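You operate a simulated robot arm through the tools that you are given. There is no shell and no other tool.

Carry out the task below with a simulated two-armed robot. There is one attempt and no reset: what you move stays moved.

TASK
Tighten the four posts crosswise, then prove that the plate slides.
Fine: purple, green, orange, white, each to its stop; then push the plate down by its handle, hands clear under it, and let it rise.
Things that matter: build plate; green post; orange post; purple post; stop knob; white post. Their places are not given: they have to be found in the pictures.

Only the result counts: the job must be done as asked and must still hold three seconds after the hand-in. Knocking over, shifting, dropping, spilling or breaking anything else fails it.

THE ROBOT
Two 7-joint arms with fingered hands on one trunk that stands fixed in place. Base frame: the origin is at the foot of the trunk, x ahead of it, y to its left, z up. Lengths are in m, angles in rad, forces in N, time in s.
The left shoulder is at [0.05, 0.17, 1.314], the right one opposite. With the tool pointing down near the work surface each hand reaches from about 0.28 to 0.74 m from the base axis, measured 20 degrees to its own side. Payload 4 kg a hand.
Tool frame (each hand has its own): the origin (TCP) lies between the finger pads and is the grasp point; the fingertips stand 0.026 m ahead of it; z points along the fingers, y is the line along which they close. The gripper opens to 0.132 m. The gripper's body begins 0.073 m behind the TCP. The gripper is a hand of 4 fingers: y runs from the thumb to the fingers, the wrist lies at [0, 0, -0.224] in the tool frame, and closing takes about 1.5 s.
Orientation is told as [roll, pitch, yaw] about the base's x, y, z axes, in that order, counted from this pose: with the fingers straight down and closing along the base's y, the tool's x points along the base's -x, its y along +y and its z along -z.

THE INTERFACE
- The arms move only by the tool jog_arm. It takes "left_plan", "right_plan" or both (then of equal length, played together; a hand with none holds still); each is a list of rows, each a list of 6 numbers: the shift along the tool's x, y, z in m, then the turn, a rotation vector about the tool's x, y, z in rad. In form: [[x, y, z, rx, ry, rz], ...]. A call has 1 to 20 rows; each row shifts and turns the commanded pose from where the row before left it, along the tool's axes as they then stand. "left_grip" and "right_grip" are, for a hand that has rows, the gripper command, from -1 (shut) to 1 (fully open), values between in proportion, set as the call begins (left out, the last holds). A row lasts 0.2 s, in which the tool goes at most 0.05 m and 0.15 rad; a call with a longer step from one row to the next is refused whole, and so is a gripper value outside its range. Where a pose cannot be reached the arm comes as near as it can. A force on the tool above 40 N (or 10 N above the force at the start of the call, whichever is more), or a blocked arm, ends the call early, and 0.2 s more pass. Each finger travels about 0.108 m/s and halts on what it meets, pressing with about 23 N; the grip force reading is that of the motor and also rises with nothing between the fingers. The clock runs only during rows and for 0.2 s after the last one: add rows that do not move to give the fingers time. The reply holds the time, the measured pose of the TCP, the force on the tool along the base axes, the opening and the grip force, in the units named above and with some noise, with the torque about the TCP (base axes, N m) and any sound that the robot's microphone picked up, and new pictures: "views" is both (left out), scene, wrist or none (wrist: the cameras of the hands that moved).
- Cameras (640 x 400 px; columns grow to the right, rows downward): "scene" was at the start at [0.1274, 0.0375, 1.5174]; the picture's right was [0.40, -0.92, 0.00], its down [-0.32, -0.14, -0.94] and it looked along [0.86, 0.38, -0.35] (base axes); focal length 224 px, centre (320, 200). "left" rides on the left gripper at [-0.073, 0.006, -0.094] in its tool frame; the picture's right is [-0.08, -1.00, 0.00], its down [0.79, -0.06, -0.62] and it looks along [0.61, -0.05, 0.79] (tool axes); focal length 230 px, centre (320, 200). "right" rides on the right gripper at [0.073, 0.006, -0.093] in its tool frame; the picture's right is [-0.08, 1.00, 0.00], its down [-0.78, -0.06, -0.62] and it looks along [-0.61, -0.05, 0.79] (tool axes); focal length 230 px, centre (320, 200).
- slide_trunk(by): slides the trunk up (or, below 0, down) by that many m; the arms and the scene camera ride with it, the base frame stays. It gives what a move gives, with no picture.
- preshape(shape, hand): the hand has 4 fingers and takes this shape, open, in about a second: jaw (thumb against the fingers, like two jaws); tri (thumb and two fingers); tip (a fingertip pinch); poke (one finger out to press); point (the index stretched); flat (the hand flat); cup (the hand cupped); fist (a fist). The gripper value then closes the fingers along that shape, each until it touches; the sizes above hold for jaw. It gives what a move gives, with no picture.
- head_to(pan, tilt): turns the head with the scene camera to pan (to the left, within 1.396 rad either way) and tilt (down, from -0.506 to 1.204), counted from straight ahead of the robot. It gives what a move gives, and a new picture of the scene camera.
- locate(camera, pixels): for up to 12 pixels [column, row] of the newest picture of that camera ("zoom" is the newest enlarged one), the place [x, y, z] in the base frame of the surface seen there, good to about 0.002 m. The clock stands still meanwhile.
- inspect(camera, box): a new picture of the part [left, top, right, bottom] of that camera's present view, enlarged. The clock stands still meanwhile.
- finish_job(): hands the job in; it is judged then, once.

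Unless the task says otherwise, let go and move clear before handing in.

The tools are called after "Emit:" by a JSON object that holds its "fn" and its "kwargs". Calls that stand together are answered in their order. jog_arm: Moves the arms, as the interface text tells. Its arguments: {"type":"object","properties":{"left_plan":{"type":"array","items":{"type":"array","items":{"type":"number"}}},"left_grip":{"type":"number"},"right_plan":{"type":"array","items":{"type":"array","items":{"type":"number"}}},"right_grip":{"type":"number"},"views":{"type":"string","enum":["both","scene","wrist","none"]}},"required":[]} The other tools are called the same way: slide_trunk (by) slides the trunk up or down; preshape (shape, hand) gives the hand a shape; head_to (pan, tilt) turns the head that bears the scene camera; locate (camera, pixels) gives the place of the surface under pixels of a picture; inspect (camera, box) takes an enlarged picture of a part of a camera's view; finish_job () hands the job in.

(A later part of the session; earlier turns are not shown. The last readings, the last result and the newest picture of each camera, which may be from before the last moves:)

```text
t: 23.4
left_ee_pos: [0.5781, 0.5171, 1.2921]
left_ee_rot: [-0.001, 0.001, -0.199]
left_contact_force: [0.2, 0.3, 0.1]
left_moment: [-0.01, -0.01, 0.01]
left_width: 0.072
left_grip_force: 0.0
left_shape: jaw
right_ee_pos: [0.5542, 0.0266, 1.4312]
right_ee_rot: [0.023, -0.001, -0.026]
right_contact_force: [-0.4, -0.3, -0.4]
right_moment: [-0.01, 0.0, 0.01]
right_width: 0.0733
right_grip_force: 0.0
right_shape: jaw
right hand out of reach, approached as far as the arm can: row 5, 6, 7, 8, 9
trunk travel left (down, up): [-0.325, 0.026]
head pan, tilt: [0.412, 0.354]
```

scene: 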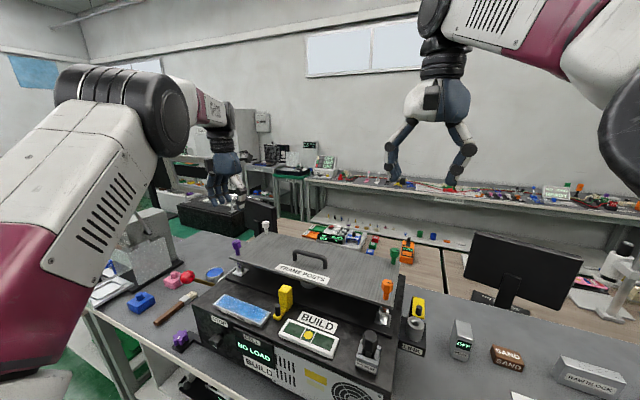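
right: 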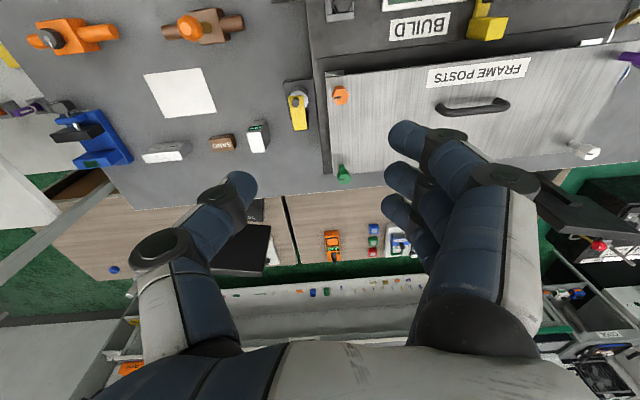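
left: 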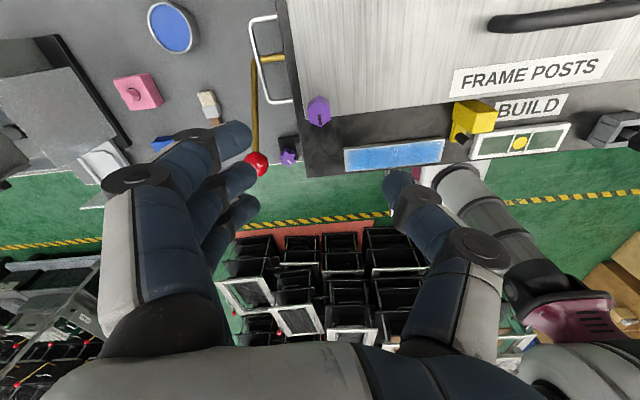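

The right hand ran out of reach at x ≈ 0.55, so green and white need the left arm with a tilted hand. I'll pull the right arm back out of the way and see what the left hand's "tip" shape looks like.

Emit:
{"fn": "jog_arm", "kwargs": {"right_plan": [[0.03, -0.02, 0, 0, 0, 0], [0.03, -0.02, 0, 0, 0, 0], [0.03, -0.03, 0, 0, 0, 0], [0.03, -0.03, 0, 0, 0, 0], [0.03, -0.03, 0, 0, 0, 0], [0.03, -0.03, 0, 0, 0, 0], [0.03, -0.03, 0, 0, 0, 0], [0.03, -0.03, 0, 0, 0, 0], [0, 0, 0, 0, 0, 0]], "views": "none"}}

Emit:
{"fn": "preshape", "kwargs": {"hand": "left", "shape": "tip"}}

Emit:
{"fn": "jog_arm", "kwargs": {"left_plan": [[0, 0, 0, 0, 0, 0], [0, 0, 0, 0, 0, 0]], "views": "both"}}

```text
t: 25.4
left_ee_pos: [0.5778, 0.5173, 1.2905]
left_ee_rot: [-0.003, 0.0, -0.2]
left_contact_force: [0.0, 0.5, 0.3]
left_moment: [0.02, 0.02, 0.0]
left_width: 0.0721
left_grip_force: 0.1
left_shape: jaw
right_ee_pos: [0.3063, -0.1776, 1.424]
right_ee_rot: [-0.002, 0.0, 0.0]
right_contact_force: [0.2, 0.3, 0.1]
right_moment: [-0.02, 0.0, -0.02]
right_width: 0.0729
right_grip_force: 0.1
right_shape: jaw
trunk travel left (down, up): [-0.325, 0.026]
head pan, tilt: [0.412, 0.354]
```

```text
t: 26.3
left_ee_pos: [0.5785, 0.5177, 1.2909]
left_ee_rot: [0.0, 0.001, -0.199]
left_contact_force: [-0.2, 0.5, -0.4]
left_moment: [0.0, 0.01, 0.01]
left_width: 0.1319
left_grip_force: 0.0
left_shape: tip
right_ee_pos: [0.3057, -0.1788, 1.4247]
right_ee_rot: [0.001, 0.0, 0.0]
right_contact_force: [0.0, -0.1, -0.9]
right_moment: [0.0, 0.01, 0.01]
right_width: 0.0732
right_grip_force: 0.0
right_shape: jaw
trunk travel left (down, up): [-0.325, 0.026]
head pan, tilt: [0.412, 0.354]
```

```text
t: 26.9
left_ee_pos: [0.5787, 0.5175, 1.2922]
left_ee_rot: [0.0, 0.0, -0.199]
left_contact_force: [-0.3, 0.1, -0.1]
left_moment: [0.0, 0.01, -0.01]
left_width: 0.1319
left_grip_force: 0.0
left_shape: tip
right_ee_pos: [0.3055, -0.1782, 1.4251]
right_ee_rot: [0.002, 0.0, -0.001]
right_contact_force: [-0.5, -0.6, -0.4]
right_moment: [0.04, 0.01, 0.01]
right_width: 0.0727
right_grip_force: 0.1
right_shape: jaw
trunk travel left (down, up): [-0.325, 0.026]
head pan, tilt: [0.412, 0.354]
```

scene: 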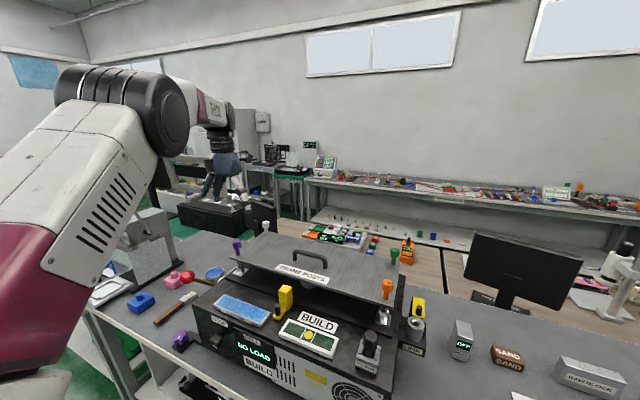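
left: 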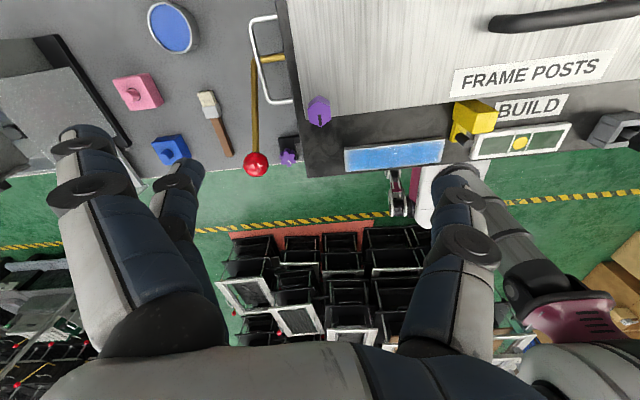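

The "tip" shape spreads the fingers; I'll partly close it to see which finger opposes the thumb.

Emit:
{"fn": "jog_arm", "kwargs": {"left_plan": [[0, 0, 0, 0, 0, 0], [0, 0, 0, 0, 0, 0], [0, 0, 0, 0, 0, 0], [0, 0, 0, 0, 0, 0], [0, 0, 0, 0, 0, 0]], "left_grip": -0.6, "views": "both"}}

Emit:
{"fn": "inspect", "kwargs": {"camera": "scene", "box": [180, 120, 300, 220]}}

```text
t: 28.1
left_ee_pos: [0.5785, 0.5169, 1.2921]
left_ee_rot: [0.001, 0.001, -0.199]
left_contact_force: [0.7, -0.6, 0.4]
left_moment: [0.01, -0.04, 0.01]
left_width: 0.0268
left_grip_force: 0.0
left_shape: tip
right_ee_pos: [0.307, -0.1787, 1.4246]
right_ee_rot: [0.001, 0.001, 0.001]
right_contact_force: [-0.5, 0.4, -0.1]
right_moment: [0.02, 0.03, 0.0]
right_width: 0.0731
right_grip_force: 0.0
right_shape: jaw
trunk travel left (down, up): [-0.325, 0.026]
head pan, tilt: [0.412, 0.354]
```

scene: 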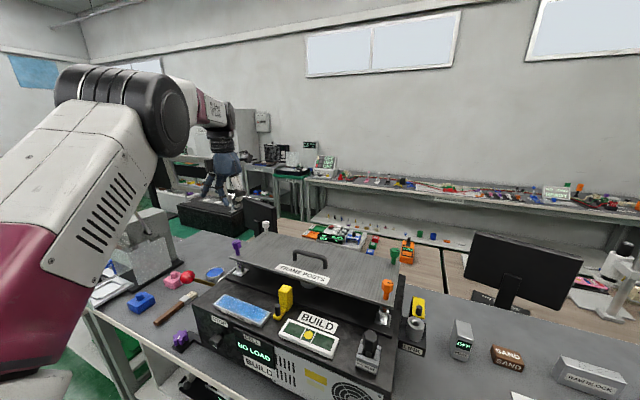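
left: 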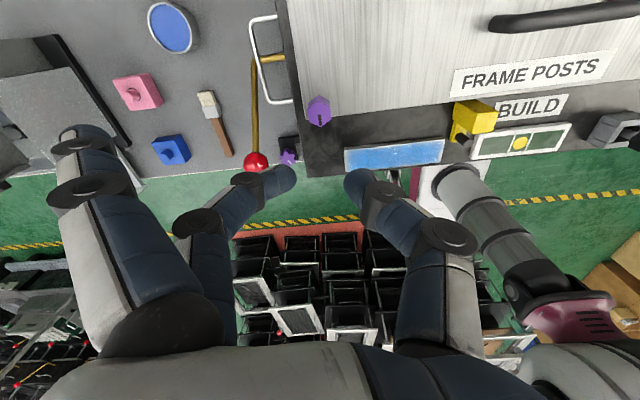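

```text
4.00 times, centred on (240, 170) of scene
```

zoom: 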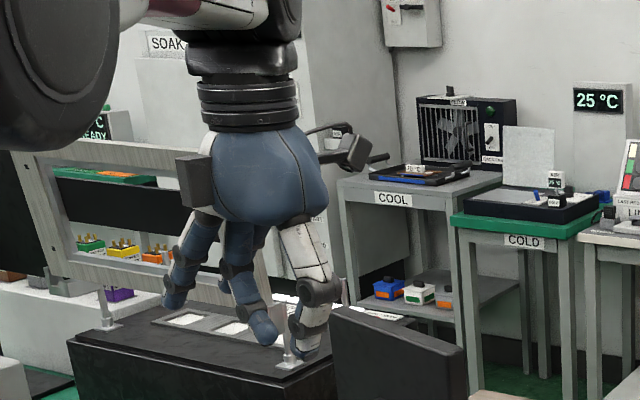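

In the "tip" shape only the middle finger opposes the thumb, which suits a tilted pinch on a small hex head. I'll carry the left hand across, high above the plate, toward the green post and tilt it outward about its closing line.

Emit:
{"fn": "jog_arm", "kwargs": {"left_plan": [[0, 0, 0, 0, 0, -0.047], [-0.01165, -0.03615, 0, 0, 0, 0], [-0.01165, -0.03615, 0, 0, 0, 0], [-0.01165, -0.03615, 0, 0, 0, 0], [-0.01165, -0.03615, 0, 0, 0, 0], [-0.01165, -0.03615, 0, 0, 0, 0], [-0.01165, -0.03615, 0, 0, 0, 0], [-0.01165, -0.03615, 0, 0, 0, 0], [-0.01165, -0.03615, 0, 0, 0, 0], [-0.01165, -0.03615, 0, 0, 0, 0], [-0.01165, -0.03615, 0, 0, 0, 0], [-0.01165, -0.03615, 0, 0, 0, 0], [-0.01165, -0.03615, 0, 0, 0, 0], [0, 0, 0, 0, -0.125, 0], [0, 0, 0, 0, -0.125, 0], [0, 0, 0, 0, -0.125, 0], [0, 0, 0, 0, -0.125, 0], [0, 0, 0, 0, 0, 0], [0, 0, 0, 0, 0, 0]], "left_grip": -0.1, "views": "both"}}

```text
t: 32.1
left_ee_pos: [0.6547, 0.0824, 1.294]
left_ee_rot: [-0.041, -0.5, -0.106]
left_contact_force: [0.0, -0.2, 0.2]
left_moment: [-0.01, 0.02, 0.02]
left_width: 0.0586
left_grip_force: 0.1
left_shape: tip
right_ee_pos: [0.3058, -0.1776, 1.4247]
right_ee_rot: [0.0, 0.0, 0.001]
right_contact_force: [0.5, 0.1, 0.2]
right_moment: [-0.02, -0.04, 0.02]
right_width: 0.073
right_grip_force: 0.1
right_shape: jaw
trunk travel left (down, up): [-0.325, 0.026]
head pan, tilt: [0.412, 0.354]
```

scene: 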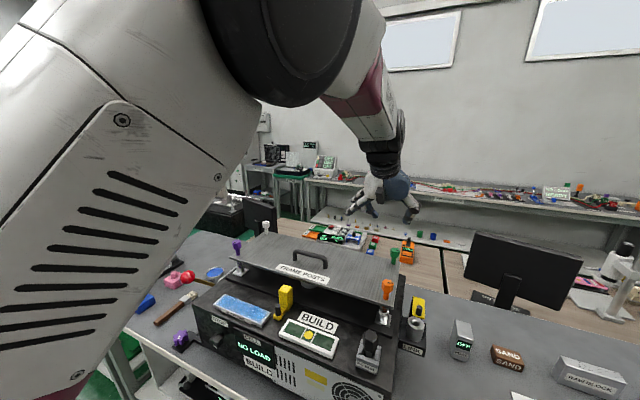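
left: 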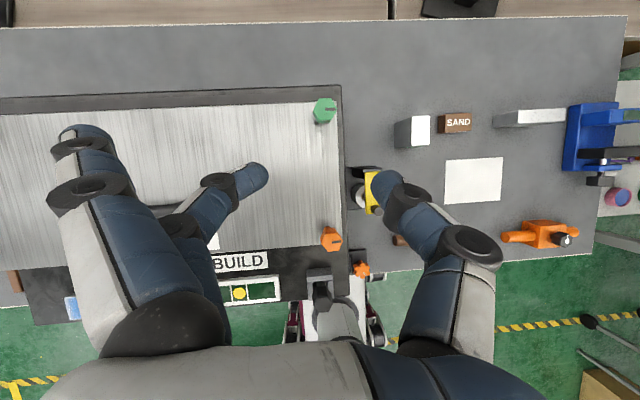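

The pose reading (y = 0.082, roll -0.041) differs a bit from what I commanded, so the arm may still be settling. I'll wait two rows and read it again.

Emit:
{"fn": "jog_arm", "kwargs": {"left_plan": [[0, 0, 0, 0, 0, 0], [0, 0, 0, 0, 0, 0], [0, 0, 0, 0, 0, 0]], "views": "none"}}

Emit:
{"fn": "inspect", "kwargs": {"camera": "left", "box": [295, 80, 355, 140]}}

```text
t: 32.9
left_ee_pos: [0.6538, 0.081, 1.2969]
left_ee_rot: [-0.045, -0.505, -0.109]
left_contact_force: [0.3, -0.8, 0.5]
left_moment: [0.0, -0.01, 0.02]
left_width: 0.0588
left_grip_force: 0.0
left_shape: tip
right_ee_pos: [0.3066, -0.1787, 1.4237]
right_ee_rot: [-0.002, 0.001, 0.001]
right_contact_force: [0.4, 0.1, 0.5]
right_moment: [0.01, -0.01, 0.03]
right_width: 0.073
right_grip_force: 0.1
right_shape: jaw
trunk travel left (down, up): [-0.325, 0.026]
head pan, tilt: [0.412, 0.354]
```

```text
6.67 times, centred on (325, 110) of left
```

zoom: 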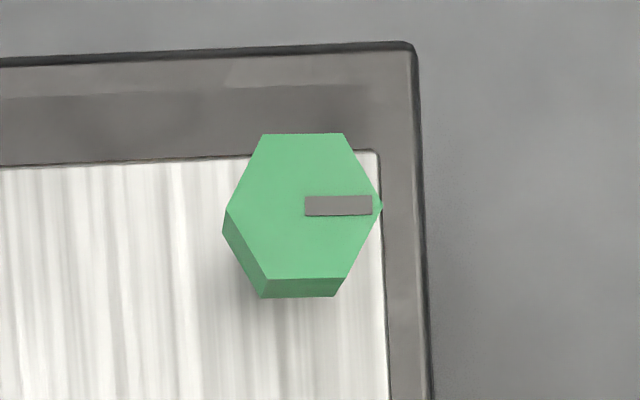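

The green head is clear in the zoom, with its mark pointing toward -y. I'll locate its corners.

Emit:
{"fn": "locate", "kwargs": {"camera": "zoom", "pixels": [[265, 138], [341, 137], [377, 205], [345, 274], [270, 275], [231, 208], [310, 206], [370, 205]]}}

Emit:
{"fn": "inspect", "kwargs": {"camera": "left", "box": [300, 205, 360, 265]}}

```text
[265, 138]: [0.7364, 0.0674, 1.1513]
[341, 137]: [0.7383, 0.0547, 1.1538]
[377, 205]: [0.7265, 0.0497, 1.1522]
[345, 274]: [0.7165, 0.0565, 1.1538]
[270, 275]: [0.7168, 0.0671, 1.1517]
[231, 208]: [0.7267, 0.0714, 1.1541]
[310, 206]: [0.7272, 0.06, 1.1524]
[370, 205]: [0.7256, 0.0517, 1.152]
```

```text
6.67 times, centred on (330, 235) of left
```

zoom: 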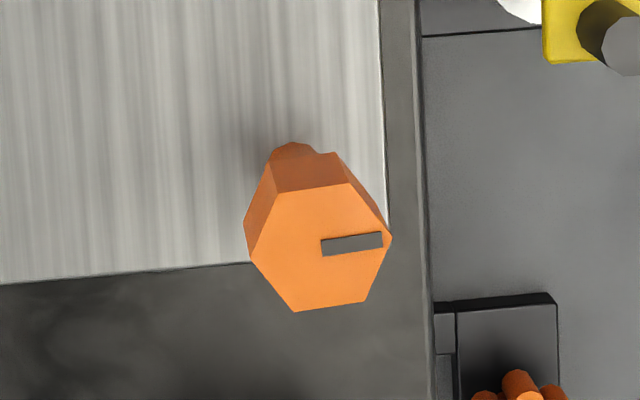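

Green's centre is about (0.727, 0.061) with its mark at about -90°, so the flats line up with hand yaw ±30°. I'll locate orange's corners from the current zoom too.

Emit:
{"fn": "locate", "kwargs": {"camera": "zoom", "pixels": [[277, 196], [349, 189], [387, 236], [363, 298], [297, 306], [254, 255], [325, 247], [378, 240]]}}

```text
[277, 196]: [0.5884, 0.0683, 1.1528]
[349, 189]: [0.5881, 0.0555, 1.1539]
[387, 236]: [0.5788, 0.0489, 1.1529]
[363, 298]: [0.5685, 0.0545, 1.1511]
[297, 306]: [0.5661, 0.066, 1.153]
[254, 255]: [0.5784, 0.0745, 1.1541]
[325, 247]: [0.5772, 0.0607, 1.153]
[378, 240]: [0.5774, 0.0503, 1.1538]
```

Orange's centre is about (0.578, 0.061). I'll rotate the tilted left hand about the vertical to yaw ≈ +0.52 and bring it over the green post at z ≈ 1.25.

Emit:
{"fn": "jog_arm", "kwargs": {"left_plan": [[0, 0, 0, -0.0645, 0, -0.1181], [0, 0, 0, -0.0645, 0, -0.1181], [0, 0, 0, -0.0645, 0, -0.1181], [0, 0, 0, -0.0645, 0, -0.1181], [0, 0, 0, -0.0645, 0, -0.1181], [-0.012, -0.0145, 0.0225, 0, 0, 0], [-0.012, -0.0145, 0.0225, 0, 0, 0], [-0.012, -0.0145, 0.0225, 0, 0, 0], [0, 0, 0, 0, 0, 0], [0, 0, 0, 0, 0, 0]], "views": "both"}}

```text
t: 35.3
left_ee_pos: [0.7397, 0.1122, 1.2623]
left_ee_rot: [-0.051, -0.481, 0.621]
left_contact_force: [-0.4, -0.9, -0.4]
left_moment: [0.0, 0.03, 0.02]
left_width: 0.0589
left_grip_force: 0.1
left_shape: tip
right_ee_pos: [0.3067, -0.1785, 1.4245]
right_ee_rot: [0.0, -0.001, -0.001]
right_contact_force: [0.5, 0.1, -0.2]
right_moment: [-0.02, 0.0, -0.04]
right_width: 0.0731
right_grip_force: 0.2
right_shape: jaw
trunk travel left (down, up): [-0.325, 0.026]
head pan, tilt: [0.412, 0.354]
stopped in row 10 (left hand): the arm was blocked; the commanded pose is now the measured one
```

scene: 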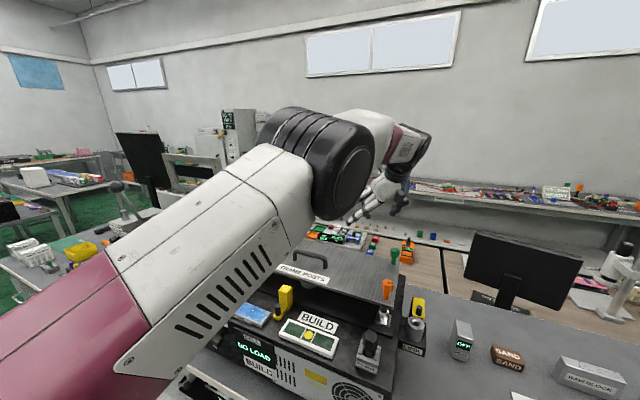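
left: 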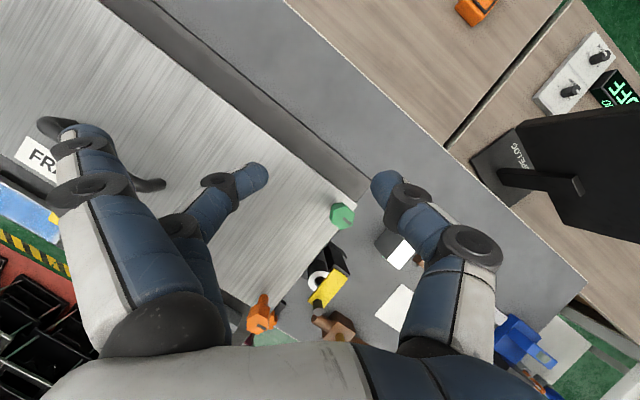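

The left arm was blocked at (0.740, 0.112), short of the green post. I'll find where its elbow and forearm are to understand what limits it.

Emit:
{"fn": "locate", "kwargs": {"camera": "scene", "pixels": [[320, 150], [200, 230], [60, 310], [400, 150], [385, 185], [350, 180], [280, 130]]}}

```text
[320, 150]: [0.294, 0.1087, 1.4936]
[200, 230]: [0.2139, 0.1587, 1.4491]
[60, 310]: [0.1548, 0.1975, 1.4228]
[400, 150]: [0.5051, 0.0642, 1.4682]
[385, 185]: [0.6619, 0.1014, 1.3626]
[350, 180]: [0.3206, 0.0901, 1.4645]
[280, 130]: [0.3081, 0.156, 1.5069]
```

The elbow sits high, near the head at about (0.31, 0.13, 1.49), which probably causes the block. I'll rotate the hand clockwise to yaw ≈ -0.52, which puts the wrist farther left, and then move over green.

Emit:
{"fn": "jog_arm", "kwargs": {"left_plan": [[0, 0, 0, 0.0659, 0, 0.1263], [0, 0, 0, 0.0659, 0, 0.1263], [0, 0, 0, 0.0659, 0, 0.1263], [0, 0, 0, 0.0659, 0, 0.1263], [0, 0, 0, 0.0659, 0, 0.1263], [0, 0, 0, 0.0659, 0, 0.1263], [0, 0, 0, 0.0659, 0, 0.1263], [0, 0, 0, 0.0659, 0, 0.1263], [-0.0024, -0.0169, 0.0057, 0, 0, 0], [-0.0024, -0.0169, 0.0057, 0, 0, 0], [-0.0024, -0.0169, 0.0057, 0, 0, 0], [0, 0, 0, 0, 0, 0], [0, 0, 0, 0, 0, 0]], "views": "both"}}

```text
t: 38.1
left_ee_pos: [0.7217, 0.0571, 1.251]
left_ee_rot: [-0.019, -0.521, -0.543]
left_contact_force: [0.3, 0.9, -0.1]
left_moment: [0.01, -0.01, 0.01]
left_width: 0.059
left_grip_force: 0.0
left_shape: tip
right_ee_pos: [0.3071, -0.1788, 1.4256]
right_ee_rot: [0.0, 0.0, 0.0]
right_contact_force: [-0.1, -0.5, 0.0]
right_moment: [-0.01, 0.01, -0.02]
right_width: 0.0734
right_grip_force: 0.1
right_shape: jaw
trunk travel left (down, up): [-0.325, 0.026]
head pan, tilt: [0.412, 0.354]
```

scene: 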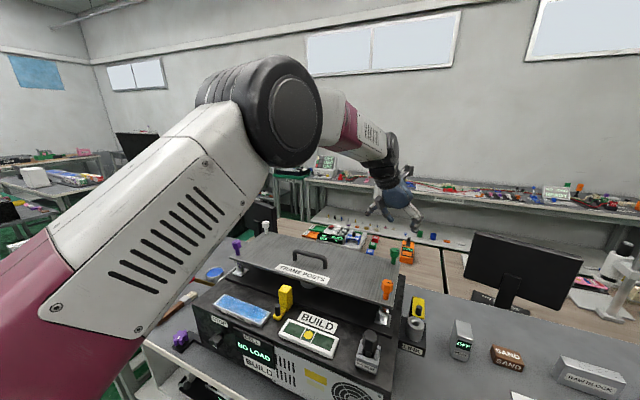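
left: 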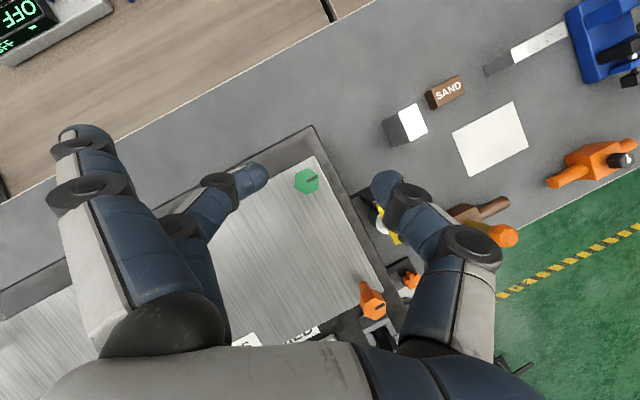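

With yaw ≈ -0.54 the left hand reaches (0.722, 0.057), right over green. I'll lower to z ≈ 1.20 and test how far counter-clockwise the hand can yaw while staying over the post.

Emit:
{"fn": "jog_arm", "kwargs": {"left_plan": [[0.01135, 0.003, 0.0223, 0, 0, 0], [0.01135, 0.003, 0.0223, 0, 0, 0], [0, 0, 0, -0.0597, 0, -0.1041], [0, 0, 0, -0.0597, 0, -0.1041], [0, 0, 0, -0.0597, 0, -0.1041], [0, 0, 0, -0.0597, 0, -0.1041], [0, 0, 0, 0, 0, 0], [0, 0, 0, 0, 0, 0]], "views": "both"}}

```text
t: 40.1
left_ee_pos: [0.739, 0.0941, 1.2132]
left_ee_rot: [-0.069, -0.52, 0.018]
left_contact_force: [0.6, 1.0, 0.9]
left_moment: [0.0, -0.01, 0.01]
left_width: 0.059
left_grip_force: 0.1
left_shape: tip
right_ee_pos: [0.3055, -0.1784, 1.4252]
right_ee_rot: [0.001, -0.001, -0.001]
right_contact_force: [0.4, -0.3, -0.6]
right_moment: [-0.03, -0.01, -0.03]
right_width: 0.0733
right_grip_force: 0.0
right_shape: jaw
trunk travel left (down, up): [-0.325, 0.026]
head pan, tilt: [0.412, 0.354]
stopped in row 8 (left hand): the arm was blocked; the commanded pose is now the measured one
```

scene: 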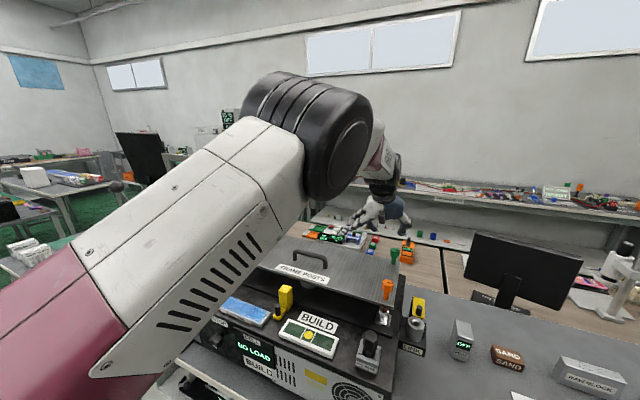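
left: 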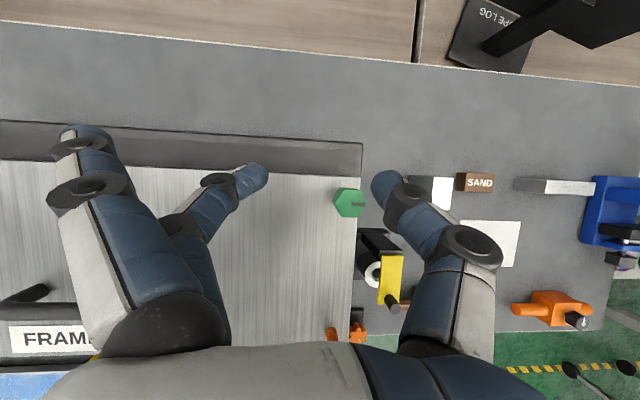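

The arm was blocked again when the wrist swung right, with no force at the hand, so the upper arm is probably touching something near the head. I'll turn the head to the right to make room and retry.

Emit:
{"fn": "head_to", "kwargs": {"pan": -0.7, "tilt": 0.5}}

Emit:
{"fn": "jog_arm", "kwargs": {"left_plan": [[0, -0.011, 0, 0, 0, 0], [0, -0.011, 0, 0, 0, 0], [0, -0.011, 0, 0, 0, 0], [0, 0, 0, 0, 0, 0], [0, 0, 0, 0, 0, 0]], "views": "both"}}

```text
t: 41.4
left_ee_pos: [0.739, 0.093, 1.2128]
left_ee_rot: [-0.067, -0.52, 0.019]
left_contact_force: [-0.3, 0.5, 1.0]
left_moment: [0.02, -0.03, -0.02]
left_width: 0.0588
left_grip_force: 0.1
left_shape: tip
right_ee_pos: [0.3065, -0.1777, 1.4245]
right_ee_rot: [-0.001, 0.001, 0.0]
right_contact_force: [0.2, 0.0, 0.0]
right_moment: [0.0, 0.03, -0.01]
right_width: 0.0729
right_grip_force: 0.1
right_shape: jaw
trunk travel left (down, up): [-0.325, 0.026]
head pan, tilt: [-0.7, 0.499]
```

scene: 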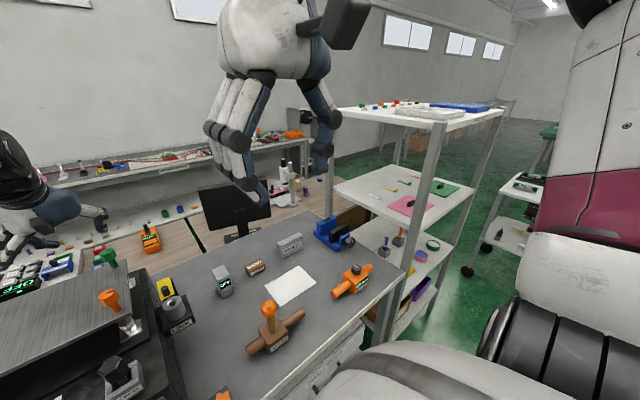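

```text
t: 42.8
left_ee_pos: [0.7469, 0.0881, 1.2261]
left_ee_rot: [-0.111, -0.524, 0.091]
left_contact_force: [-0.1, -0.4, -1.2]
left_moment: [-0.02, 0.03, 0.03]
left_width: 0.0589
left_grip_force: 0.1
left_shape: tip
right_ee_pos: [0.3065, -0.1776, 1.4249]
right_ee_rot: [0.0, -0.001, 0.0]
right_contact_force: [-0.6, 0.0, 0.7]
right_moment: [0.03, 0.0, 0.0]
right_width: 0.0729
right_grip_force: 0.2
right_shape: jaw
trunk travel left (down, up): [-0.325, 0.026]
head pan, tilt: [-0.7, 0.499]
stopped in row 5 (left hand): the arm was blocked; the commanded pose is now the measured one
```

scene: 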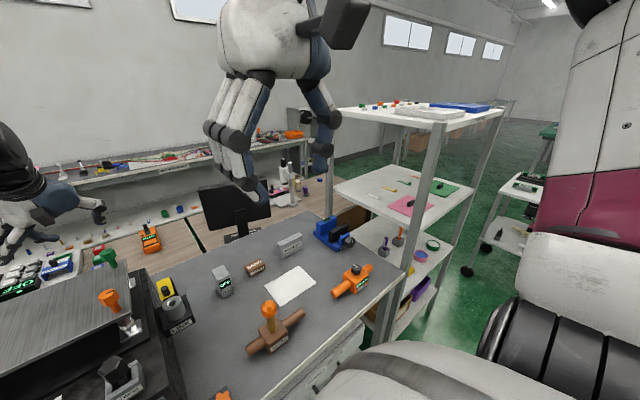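
left: 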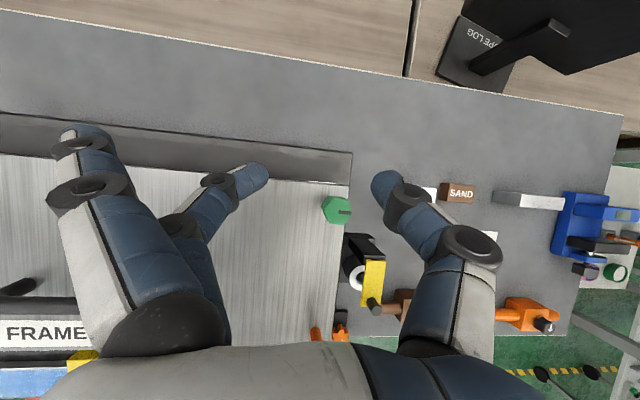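

Turning the head made no difference, so it is the left shoulder's inward limit in this elbow-up posture. I'll turn the head back, withdraw the left arm to its own side and try the right arm, tilted, on the green post.

Emit:
{"fn": "head_to", "kwargs": {"pan": 0.3, "tilt": 0.5}}

Emit:
{"fn": "jog_arm", "kwargs": {"left_plan": [[0.0138, 0.0352, -0.0143, 0, 0, 0], [0.0138, 0.0352, -0.0143, 0, 0, 0], [0.0138, 0.0352, -0.0143, 0, 0, 0], [0.0138, 0.0352, -0.0143, 0, 0, 0], [0.0138, 0.0352, -0.0143, 0, 0, 0], [0.0138, 0.0352, -0.0143, 0, 0, 0], [0.0138, 0.0352, -0.0143, 0, 0, 0], [0.0138, 0.0352, -0.0143, 0, 0, 0], [0.0138, 0.0352, -0.0143, 0, 0, 0], [0, 0, 0, 0, 0, 0], [0, 0, 0, 0, 0, 0], [0, 0, 0, 0, 0, 0], [0, 0, 0, 0, 0, 0]], "right_plan": [[0, 0, 0, 0, 0, 0], [0, 0, 0, 0, 0, 0], [0, 0, 0, 0, 0, 0], [0, 0, 0, 0, 0, 0], [-0.018, 0.02225, 0, 0, 0, 0], [-0.018, 0.02225, 0, 0, 0, 0], [-0.018, 0.02225, 0, 0, 0, 0], [-0.018, 0.02225, 0, 0, 0, 0], [-0.018, 0.02225, 0, 0, 0, 0], [-0.018, 0.02225, 0, 0, 0, 0], [-0.018, 0.02225, 0, 0, 0, 0], [-0.018, 0.02225, 0, 0, 0, 0], [0, 0, 0, 0, 0, 0]], "views": "both"}}

```text
t: 44.1
left_ee_pos: [0.7455, 0.0894, 1.2258]
left_ee_rot: [-0.112, -0.522, 0.088]
left_contact_force: [-0.8, -0.8, -0.3]
left_moment: [0.0, 0.02, -0.02]
left_width: 0.0585
left_grip_force: 0.0
left_shape: tip
right_ee_pos: [0.3062, -0.18, 1.4248]
right_ee_rot: [0.0, 0.0, 0.0]
right_contact_force: [-0.3, -0.5, -0.1]
right_moment: [0.0, 0.0, -0.02]
right_width: 0.0729
right_grip_force: 0.1
right_shape: jaw
trunk travel left (down, up): [-0.325, 0.026]
head pan, tilt: [0.3, 0.499]
```

scene: 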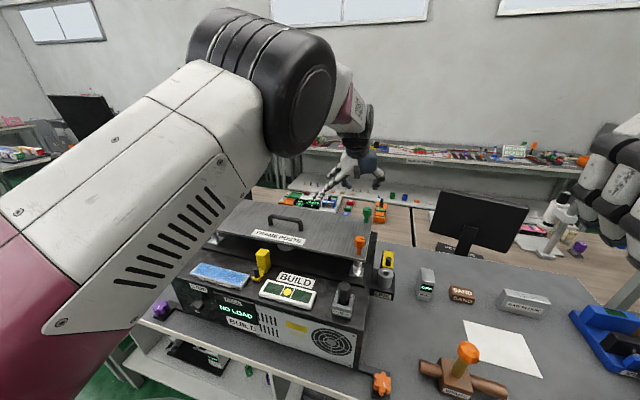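

```text
t: 46.9
left_ee_pos: [0.5619, 0.4008, 1.2476]
left_ee_rot: [-0.106, -0.524, 0.079]
left_contact_force: [-0.1, -0.7, 1.0]
left_moment: [-0.02, 0.02, -0.01]
left_width: 0.0585
left_grip_force: 0.0
left_shape: tip
right_ee_pos: [0.4507, -0.0015, 1.4248]
right_ee_rot: [0.002, -0.002, -0.001]
right_contact_force: [0.4, -0.3, -0.1]
right_moment: [0.05, -0.03, 0.03]
right_width: 0.073
right_grip_force: 0.0
right_shape: jaw
trunk travel left (down, up): [-0.325, 0.026]
head pan, tilt: [0.3, 0.499]
```

scene: 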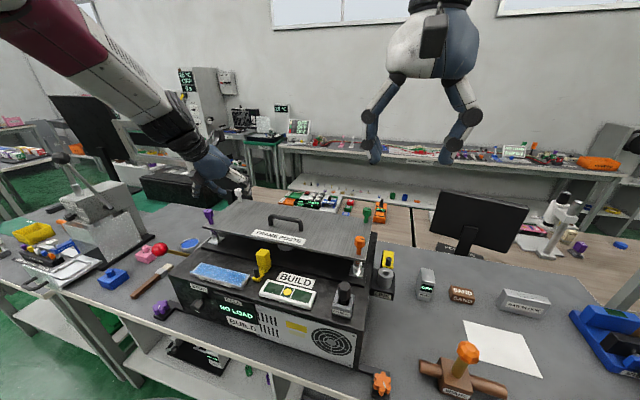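
right: 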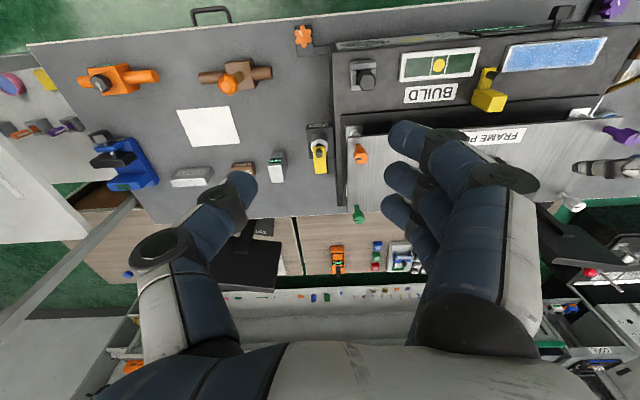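
left: 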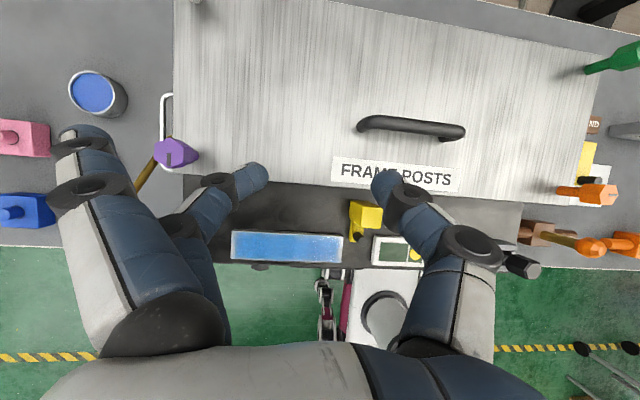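

The left hand is clear and the right hand is at (0.451, 0, 1.425) with its elbow out to the side. I'll put the right hand in "tip" shape, then yaw, tilt and reach toward green at a safe height.

Emit:
{"fn": "preshape", "kwargs": {"hand": "right", "shape": "tip"}}

Emit:
{"fn": "jog_arm", "kwargs": {"right_plan": [[0, 0, 0, 0, 0, -0.13], [0, 0, 0, 0, 0, -0.13], [0, 0, 0, 0, 0, -0.13], [0, 0, 0, 0, 0, -0.13], [0, 0, 0, 0, -0.122, 0], [0, 0, 0, 0, -0.122, 0], [0, 0, 0, 0, -0.122, 0], [0, 0, 0, 0, -0.122, 0], [0, 0, 0, 0, -0.122, 0], [-0.0159, -0.0104, 0.0363, 0, 0, 0], [-0.0159, -0.0104, 0.0363, 0, 0, 0], [-0.0159, -0.0104, 0.0363, 0, 0, 0], [-0.0159, -0.0104, 0.0363, 0, 0, 0], [-0.0159, -0.0104, 0.0363, 0, 0, 0], [-0.0159, -0.0104, 0.0363, 0, 0, 0], [-0.0159, -0.0104, 0.0363, 0, 0, 0], [-0.0159, -0.0104, 0.0363, 0, 0, 0], [0, 0, 0, 0, 0, 0]], "right_grip": -0.1, "views": "both"}}

```text
t: 47.8
left_ee_pos: [0.5603, 0.4016, 1.2464]
left_ee_rot: [-0.105, -0.524, 0.079]
left_contact_force: [0.0, -0.5, -0.1]
left_moment: [-0.01, 0.01, 0.03]
left_width: 0.059
left_grip_force: 0.0
left_shape: tip
right_ee_pos: [0.452, -0.0021, 1.4252]
right_ee_rot: [0.0, 0.0, 0.002]
right_contact_force: [-0.1, -0.8, 0.1]
right_moment: [0.02, 0.04, 0.01]
right_width: 0.1318
right_grip_force: 0.1
right_shape: tip
trunk travel left (down, up): [-0.325, 0.026]
head pan, tilt: [0.3, 0.499]
```

```text
t: 51.6
left_ee_pos: [0.5596, 0.4009, 1.2466]
left_ee_rot: [-0.106, -0.524, 0.082]
left_contact_force: [0.2, -0.6, 0.0]
left_moment: [0.05, -0.05, 0.02]
left_width: 0.0588
left_grip_force: 0.0
left_shape: tip
right_ee_pos: [0.7258, 0.0647, 1.2601]
right_ee_rot: [0.001, -0.611, 0.522]
right_contact_force: [0.1, 0.2, -0.5]
right_moment: [-0.01, -0.04, 0.01]
right_width: 0.0603
right_grip_force: 0.0
right_shape: tip
trunk travel left (down, up): [-0.325, 0.026]
head pan, tilt: [0.3, 0.499]
```

scene: 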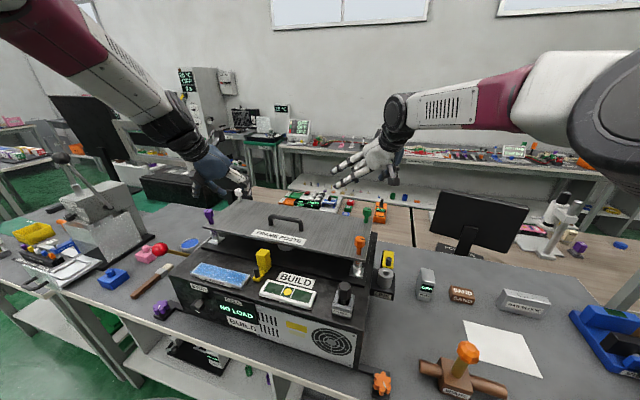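
right: 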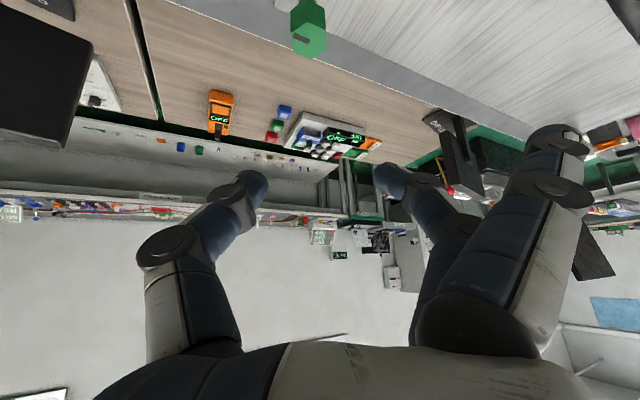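

The right arm reached the commanded pose exactly: (0.726, 0.065, 1.260) with yaw 0.522 and tilt 0.61. I'll re-measure green's head with the right camera, where it shows near (308,35).

Emit:
{"fn": "inspect", "kwargs": {"camera": "right", "box": [278, 0, 338, 60]}}

```text
6.67 times, centred on (308, 30) of right
```

zoom: 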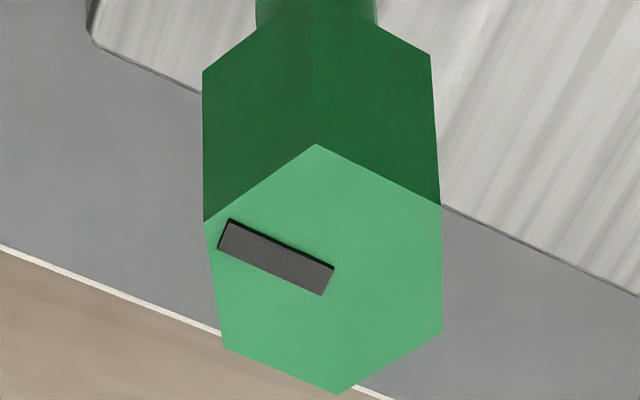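

Emit:
{"fn": "locate", "kwargs": {"camera": "zoom", "pixels": [[210, 222], [317, 150], [435, 207], [437, 326], [336, 388], [228, 345], [328, 280], [228, 235], [206, 80], [425, 60], [320, 110]]}}

```text
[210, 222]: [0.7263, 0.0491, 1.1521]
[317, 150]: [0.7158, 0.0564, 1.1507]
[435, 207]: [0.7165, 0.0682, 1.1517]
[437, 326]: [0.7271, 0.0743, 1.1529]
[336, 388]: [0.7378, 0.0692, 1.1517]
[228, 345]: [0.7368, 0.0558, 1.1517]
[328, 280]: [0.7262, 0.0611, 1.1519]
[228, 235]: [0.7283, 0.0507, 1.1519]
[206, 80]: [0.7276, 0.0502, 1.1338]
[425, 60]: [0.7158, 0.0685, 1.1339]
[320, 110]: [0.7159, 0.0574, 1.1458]
```

Green's centre is (0.7267, 0.0617) and the head spans z ≈ 1.132 to 1.152. Before descending I'll measure how low the splayed outer fingers hang.

Emit:
{"fn": "locate", "kwargs": {"camera": "right", "pixels": [[255, 185], [388, 178], [545, 135], [575, 145], [540, 185], [580, 190], [440, 230], [425, 180]]}}

```text
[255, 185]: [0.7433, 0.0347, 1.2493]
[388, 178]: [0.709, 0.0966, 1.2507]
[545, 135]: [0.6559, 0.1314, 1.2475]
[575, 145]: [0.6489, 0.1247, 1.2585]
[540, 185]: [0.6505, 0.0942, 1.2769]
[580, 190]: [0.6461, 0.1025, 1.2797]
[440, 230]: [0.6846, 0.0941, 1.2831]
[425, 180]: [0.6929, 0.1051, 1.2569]
```

The outer fingers hang only about 0.015–0.02 m below the TCP, so they clear the plate at grip height. I'll descend vertically onto the green head.

Emit:
{"fn": "jog_arm", "kwargs": {"right_plan": [[0.0166, -0.0008, 0.0235, 0, 0, 0], [0.0166, -0.0008, 0.0235, 0, 0, 0], [0.0166, -0.0008, 0.0235, 0, 0, 0], [0.0166, -0.0007, 0.0234, 0, 0, 0], [0, 0, 0, 0, 0, 0], [0, 0, 0, 0, 0, 0]], "views": "both"}}

Emit:
{"fn": "inspect", "kwargs": {"camera": "scene", "box": [280, 110, 460, 270]}}

```text
t: 53.0
left_ee_pos: [0.5609, 0.4011, 1.2468]
left_ee_rot: [-0.106, -0.525, 0.079]
left_contact_force: [0.5, 0.5, -0.1]
left_moment: [0.02, -0.01, 0.0]
left_width: 0.059
left_grip_force: 0.0
left_shape: tip
right_ee_pos: [0.7262, 0.0588, 1.1444]
right_ee_rot: [-0.001, -0.611, 0.52]
right_contact_force: [0.1, 0.3, 0.1]
right_moment: [0.01, 0.02, 0.0]
right_width: 0.0602
right_grip_force: 0.0
right_shape: tip
trunk travel left (down, up): [-0.325, 0.026]
head pan, tilt: [0.3, 0.499]
```

scene: 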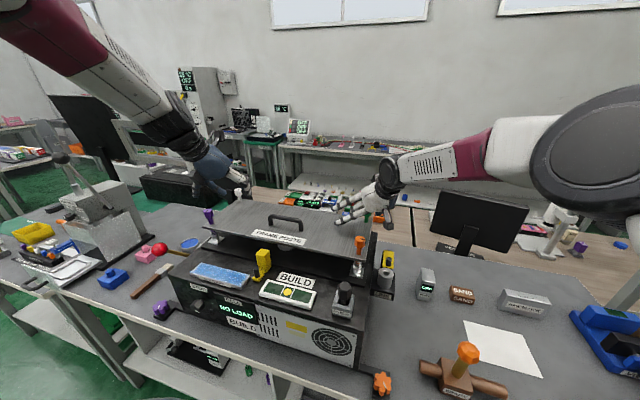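
right: 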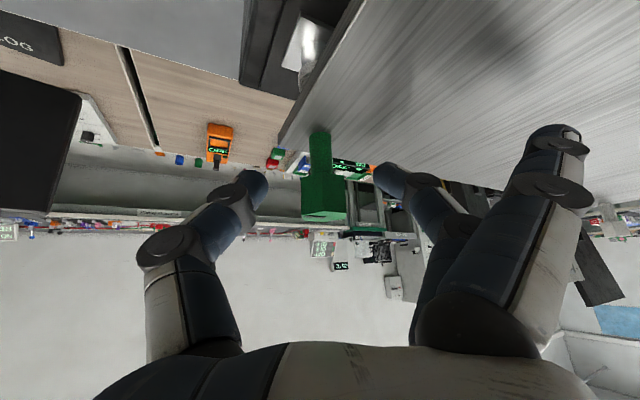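

```text
2.50 times, centred on (370, 190) of scene
```

zoom: 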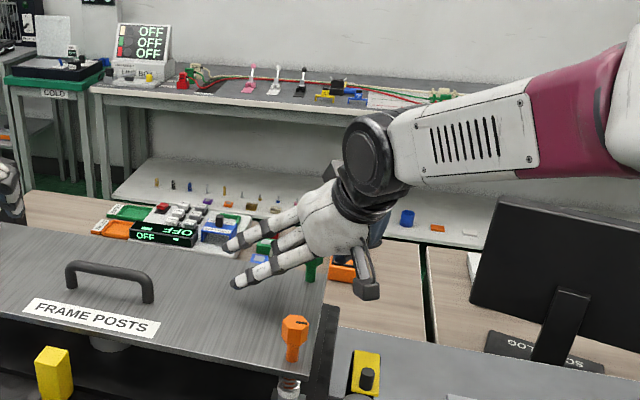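

The right hand's camera housing hangs low, at (368,290) in the zoom, and it will swing toward the orange post as I turn clockwise. I'll measure its position.

Emit:
{"fn": "locate", "kwargs": {"camera": "zoom", "pixels": [[368, 290], [372, 298], [358, 284], [362, 262], [295, 322], [240, 282], [236, 245], [312, 265]]}}

```text
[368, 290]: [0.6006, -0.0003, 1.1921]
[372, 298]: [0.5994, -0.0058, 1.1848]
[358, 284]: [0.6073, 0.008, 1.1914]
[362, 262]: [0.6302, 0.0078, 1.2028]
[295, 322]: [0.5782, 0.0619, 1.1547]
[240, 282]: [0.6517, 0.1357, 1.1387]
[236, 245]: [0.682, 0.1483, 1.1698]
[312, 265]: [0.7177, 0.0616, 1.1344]
```

The housing's lowest point (z ≈ 1.18) clears the orange head top (1.153). The green head is centred at (322,200) between thumb and finger, so I'll close on it.

Emit:
{"fn": "jog_arm", "kwargs": {"right_plan": [[0, 0, 0, 0, 0, 0], [0, 0, 0, 0, 0, 0], [0, 0, 0, 0, 0, 0], [0, 0, 0, 0, 0, 0], [0, 0, 0, 0, 0, 0]], "right_grip": -1, "views": "wrist"}}

Emit:
{"fn": "inspect", "kwargs": {"camera": "right", "box": [240, 120, 400, 240]}}

```text
t: 54.2
left_ee_pos: [0.5607, 0.4005, 1.246]
left_ee_rot: [-0.107, -0.52, 0.081]
left_contact_force: [0.0, -0.7, -0.2]
left_moment: [0.01, 0.01, -0.02]
left_width: 0.059
left_grip_force: 0.1
left_shape: tip
right_ee_pos: [0.7266, 0.0588, 1.1433]
right_ee_rot: [0.002, -0.611, 0.52]
right_contact_force: [5.3, 1.1, -6.7]
right_moment: [-0.11, -0.02, -0.02]
right_width: 0.0131
right_grip_force: 22.3
right_shape: tip
trunk travel left (down, up): [-0.325, 0.026]
head pan, tilt: [0.3, 0.499]
```

right: 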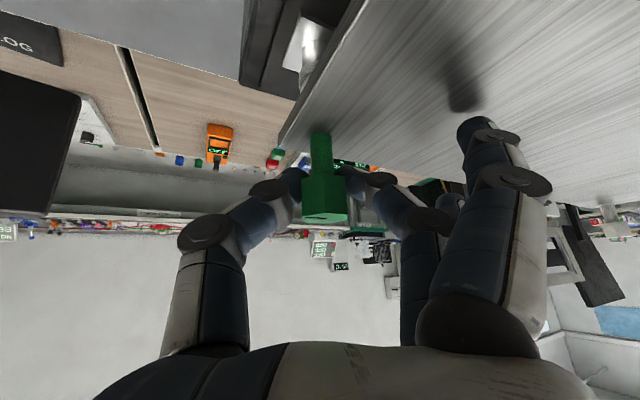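

```text
3.33 times, centred on (320, 180) of right
```

zoom: 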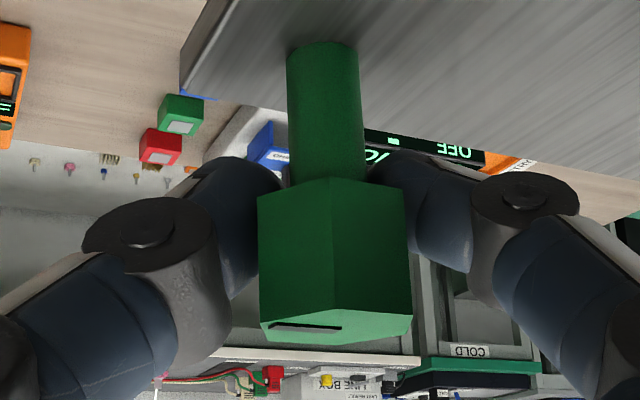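

The thumb and finger hold the green head on opposite flats with modest forces. I'll turn clockwise about the vertical by 0.4 rad and check that the mark follows.

Emit:
{"fn": "jog_arm", "kwargs": {"right_plan": [[0, 0, 0, 0.0574, 0, 0.0819], [0, 0, 0, 0.0574, 0, 0.0819], [0, 0, 0, 0.0574, 0, 0.0819], [0, 0, 0, 0.0574, 0, 0.0819], [0, 0, 0, 0, 0, 0]], "views": "both"}}

Emit:
{"fn": "inspect", "kwargs": {"camera": "right", "box": [240, 120, 400, 240]}}

```text
t: 55.6
left_ee_pos: [0.5605, 0.4005, 1.2473]
left_ee_rot: [-0.106, -0.524, 0.079]
left_contact_force: [0.0, -0.4, 0.9]
left_moment: [0.03, 0.0, -0.01]
left_width: 0.0587
left_grip_force: 0.1
left_shape: tip
right_ee_pos: [0.7522, 0.0051, 1.1654]
right_ee_rot: [0.061, -0.623, -0.004]
right_contact_force: [-0.5, -0.6, 0.4]
right_moment: [0.02, 0.03, 0.03]
right_width: 0.0069
right_grip_force: 22.7
right_shape: tip
trunk travel left (down, up): [-0.325, 0.026]
head pan, tilt: [0.3, 0.499]
stopped in row 5 (right hand): the arm was blocked; the commanded pose is now the measured one
```

scene: 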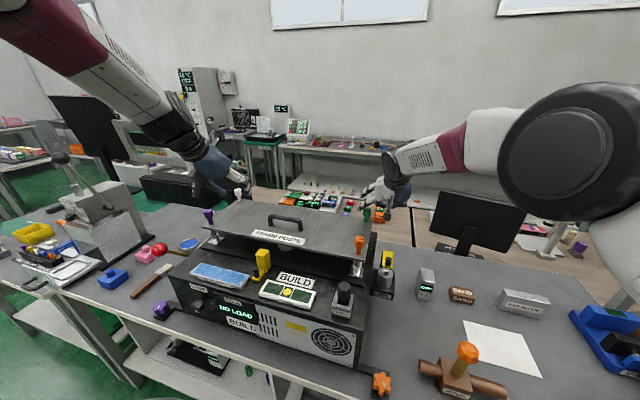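
right: 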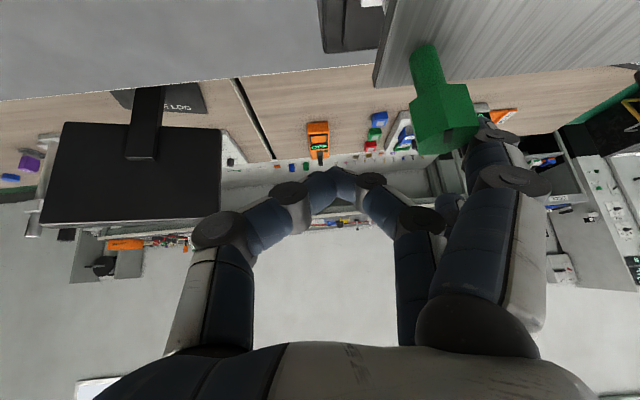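

```text
3.33 times, centred on (320, 180) of right
```

zoom: 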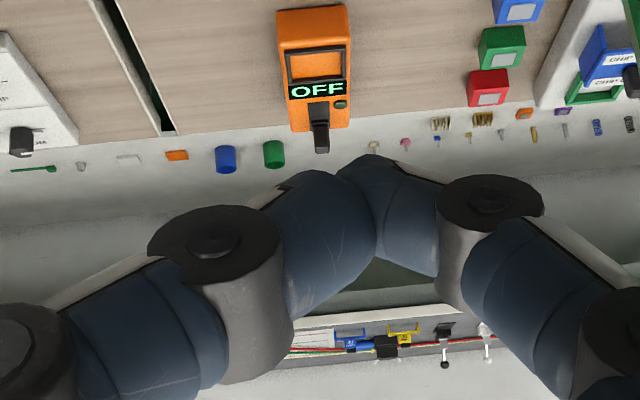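

The right arm was blocked as its wrist swung inward, and the pinch slipped off the green head. I'll raise the right hand straight up and check the green post.

Emit:
{"fn": "jog_arm", "kwargs": {"right_plan": [[-0.0174, 0, -0.0244, 0, 0, 0], [-0.0174, 0, -0.0244, 0, 0, 0], [-0.0174, 0, -0.0244, 0, 0, 0], [-0.0174, 0, -0.0244, 0, 0, 0], [0, 0, 0, 0, 0, 0]], "views": "both"}}

Emit:
{"fn": "inspect", "kwargs": {"camera": "scene", "box": [330, 180, 410, 280]}}

```text
t: 56.8
left_ee_pos: [0.5599, 0.4009, 1.2455]
left_ee_rot: [-0.106, -0.522, 0.08]
left_contact_force: [-0.3, 1.2, 0.6]
left_moment: [0.03, -0.01, 0.01]
left_width: 0.0588
left_grip_force: 0.1
left_shape: tip
right_ee_pos: [0.7522, 0.0075, 1.2829]
right_ee_rot: [0.056, -0.624, 0.008]
right_contact_force: [0.4, -0.6, -0.3]
right_moment: [0.03, -0.01, -0.02]
right_width: 0.0071
right_grip_force: 22.7
right_shape: tip
trunk travel left (down, up): [-0.325, 0.026]
head pan, tilt: [0.3, 0.499]
```

scene: 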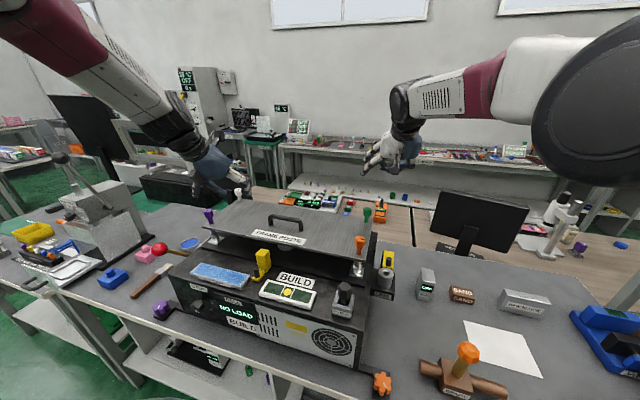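
right: 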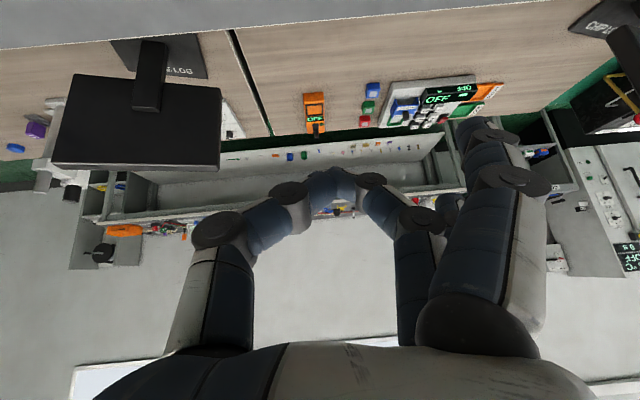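

```text
4.00 times, centred on (370, 230) of scene
```

zoom: 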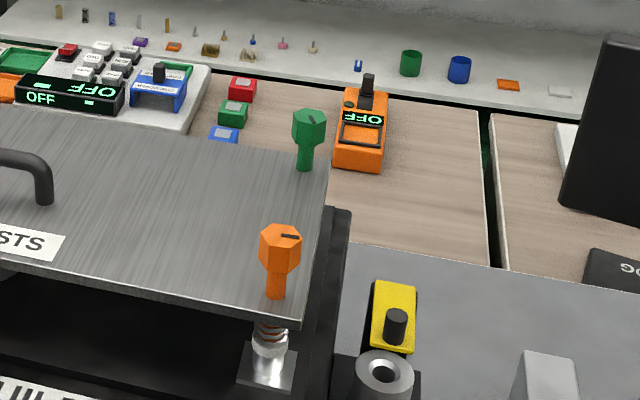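

The green post is intact, and its mark now points a different way. I'll measure how far it turned.

Emit:
{"fn": "inspect", "kwargs": {"camera": "scene", "box": [357, 202, 377, 227]}}

```text
16.00 times, centred on (367, 214) of scene
```

zoom: 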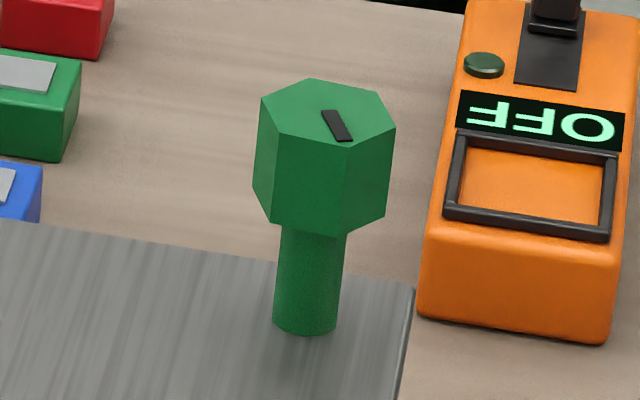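

Emit:
{"fn": "locate", "kwargs": {"camera": "zoom", "pixels": [[265, 98], [313, 83], [375, 95], [392, 127], [343, 148], [280, 132], [328, 113], [345, 138]]}}

```text
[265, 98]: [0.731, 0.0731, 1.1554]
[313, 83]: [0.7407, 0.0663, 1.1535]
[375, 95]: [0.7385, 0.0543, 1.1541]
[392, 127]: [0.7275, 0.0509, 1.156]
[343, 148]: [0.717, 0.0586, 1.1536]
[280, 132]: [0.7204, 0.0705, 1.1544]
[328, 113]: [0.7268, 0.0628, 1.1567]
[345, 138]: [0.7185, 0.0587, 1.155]
```

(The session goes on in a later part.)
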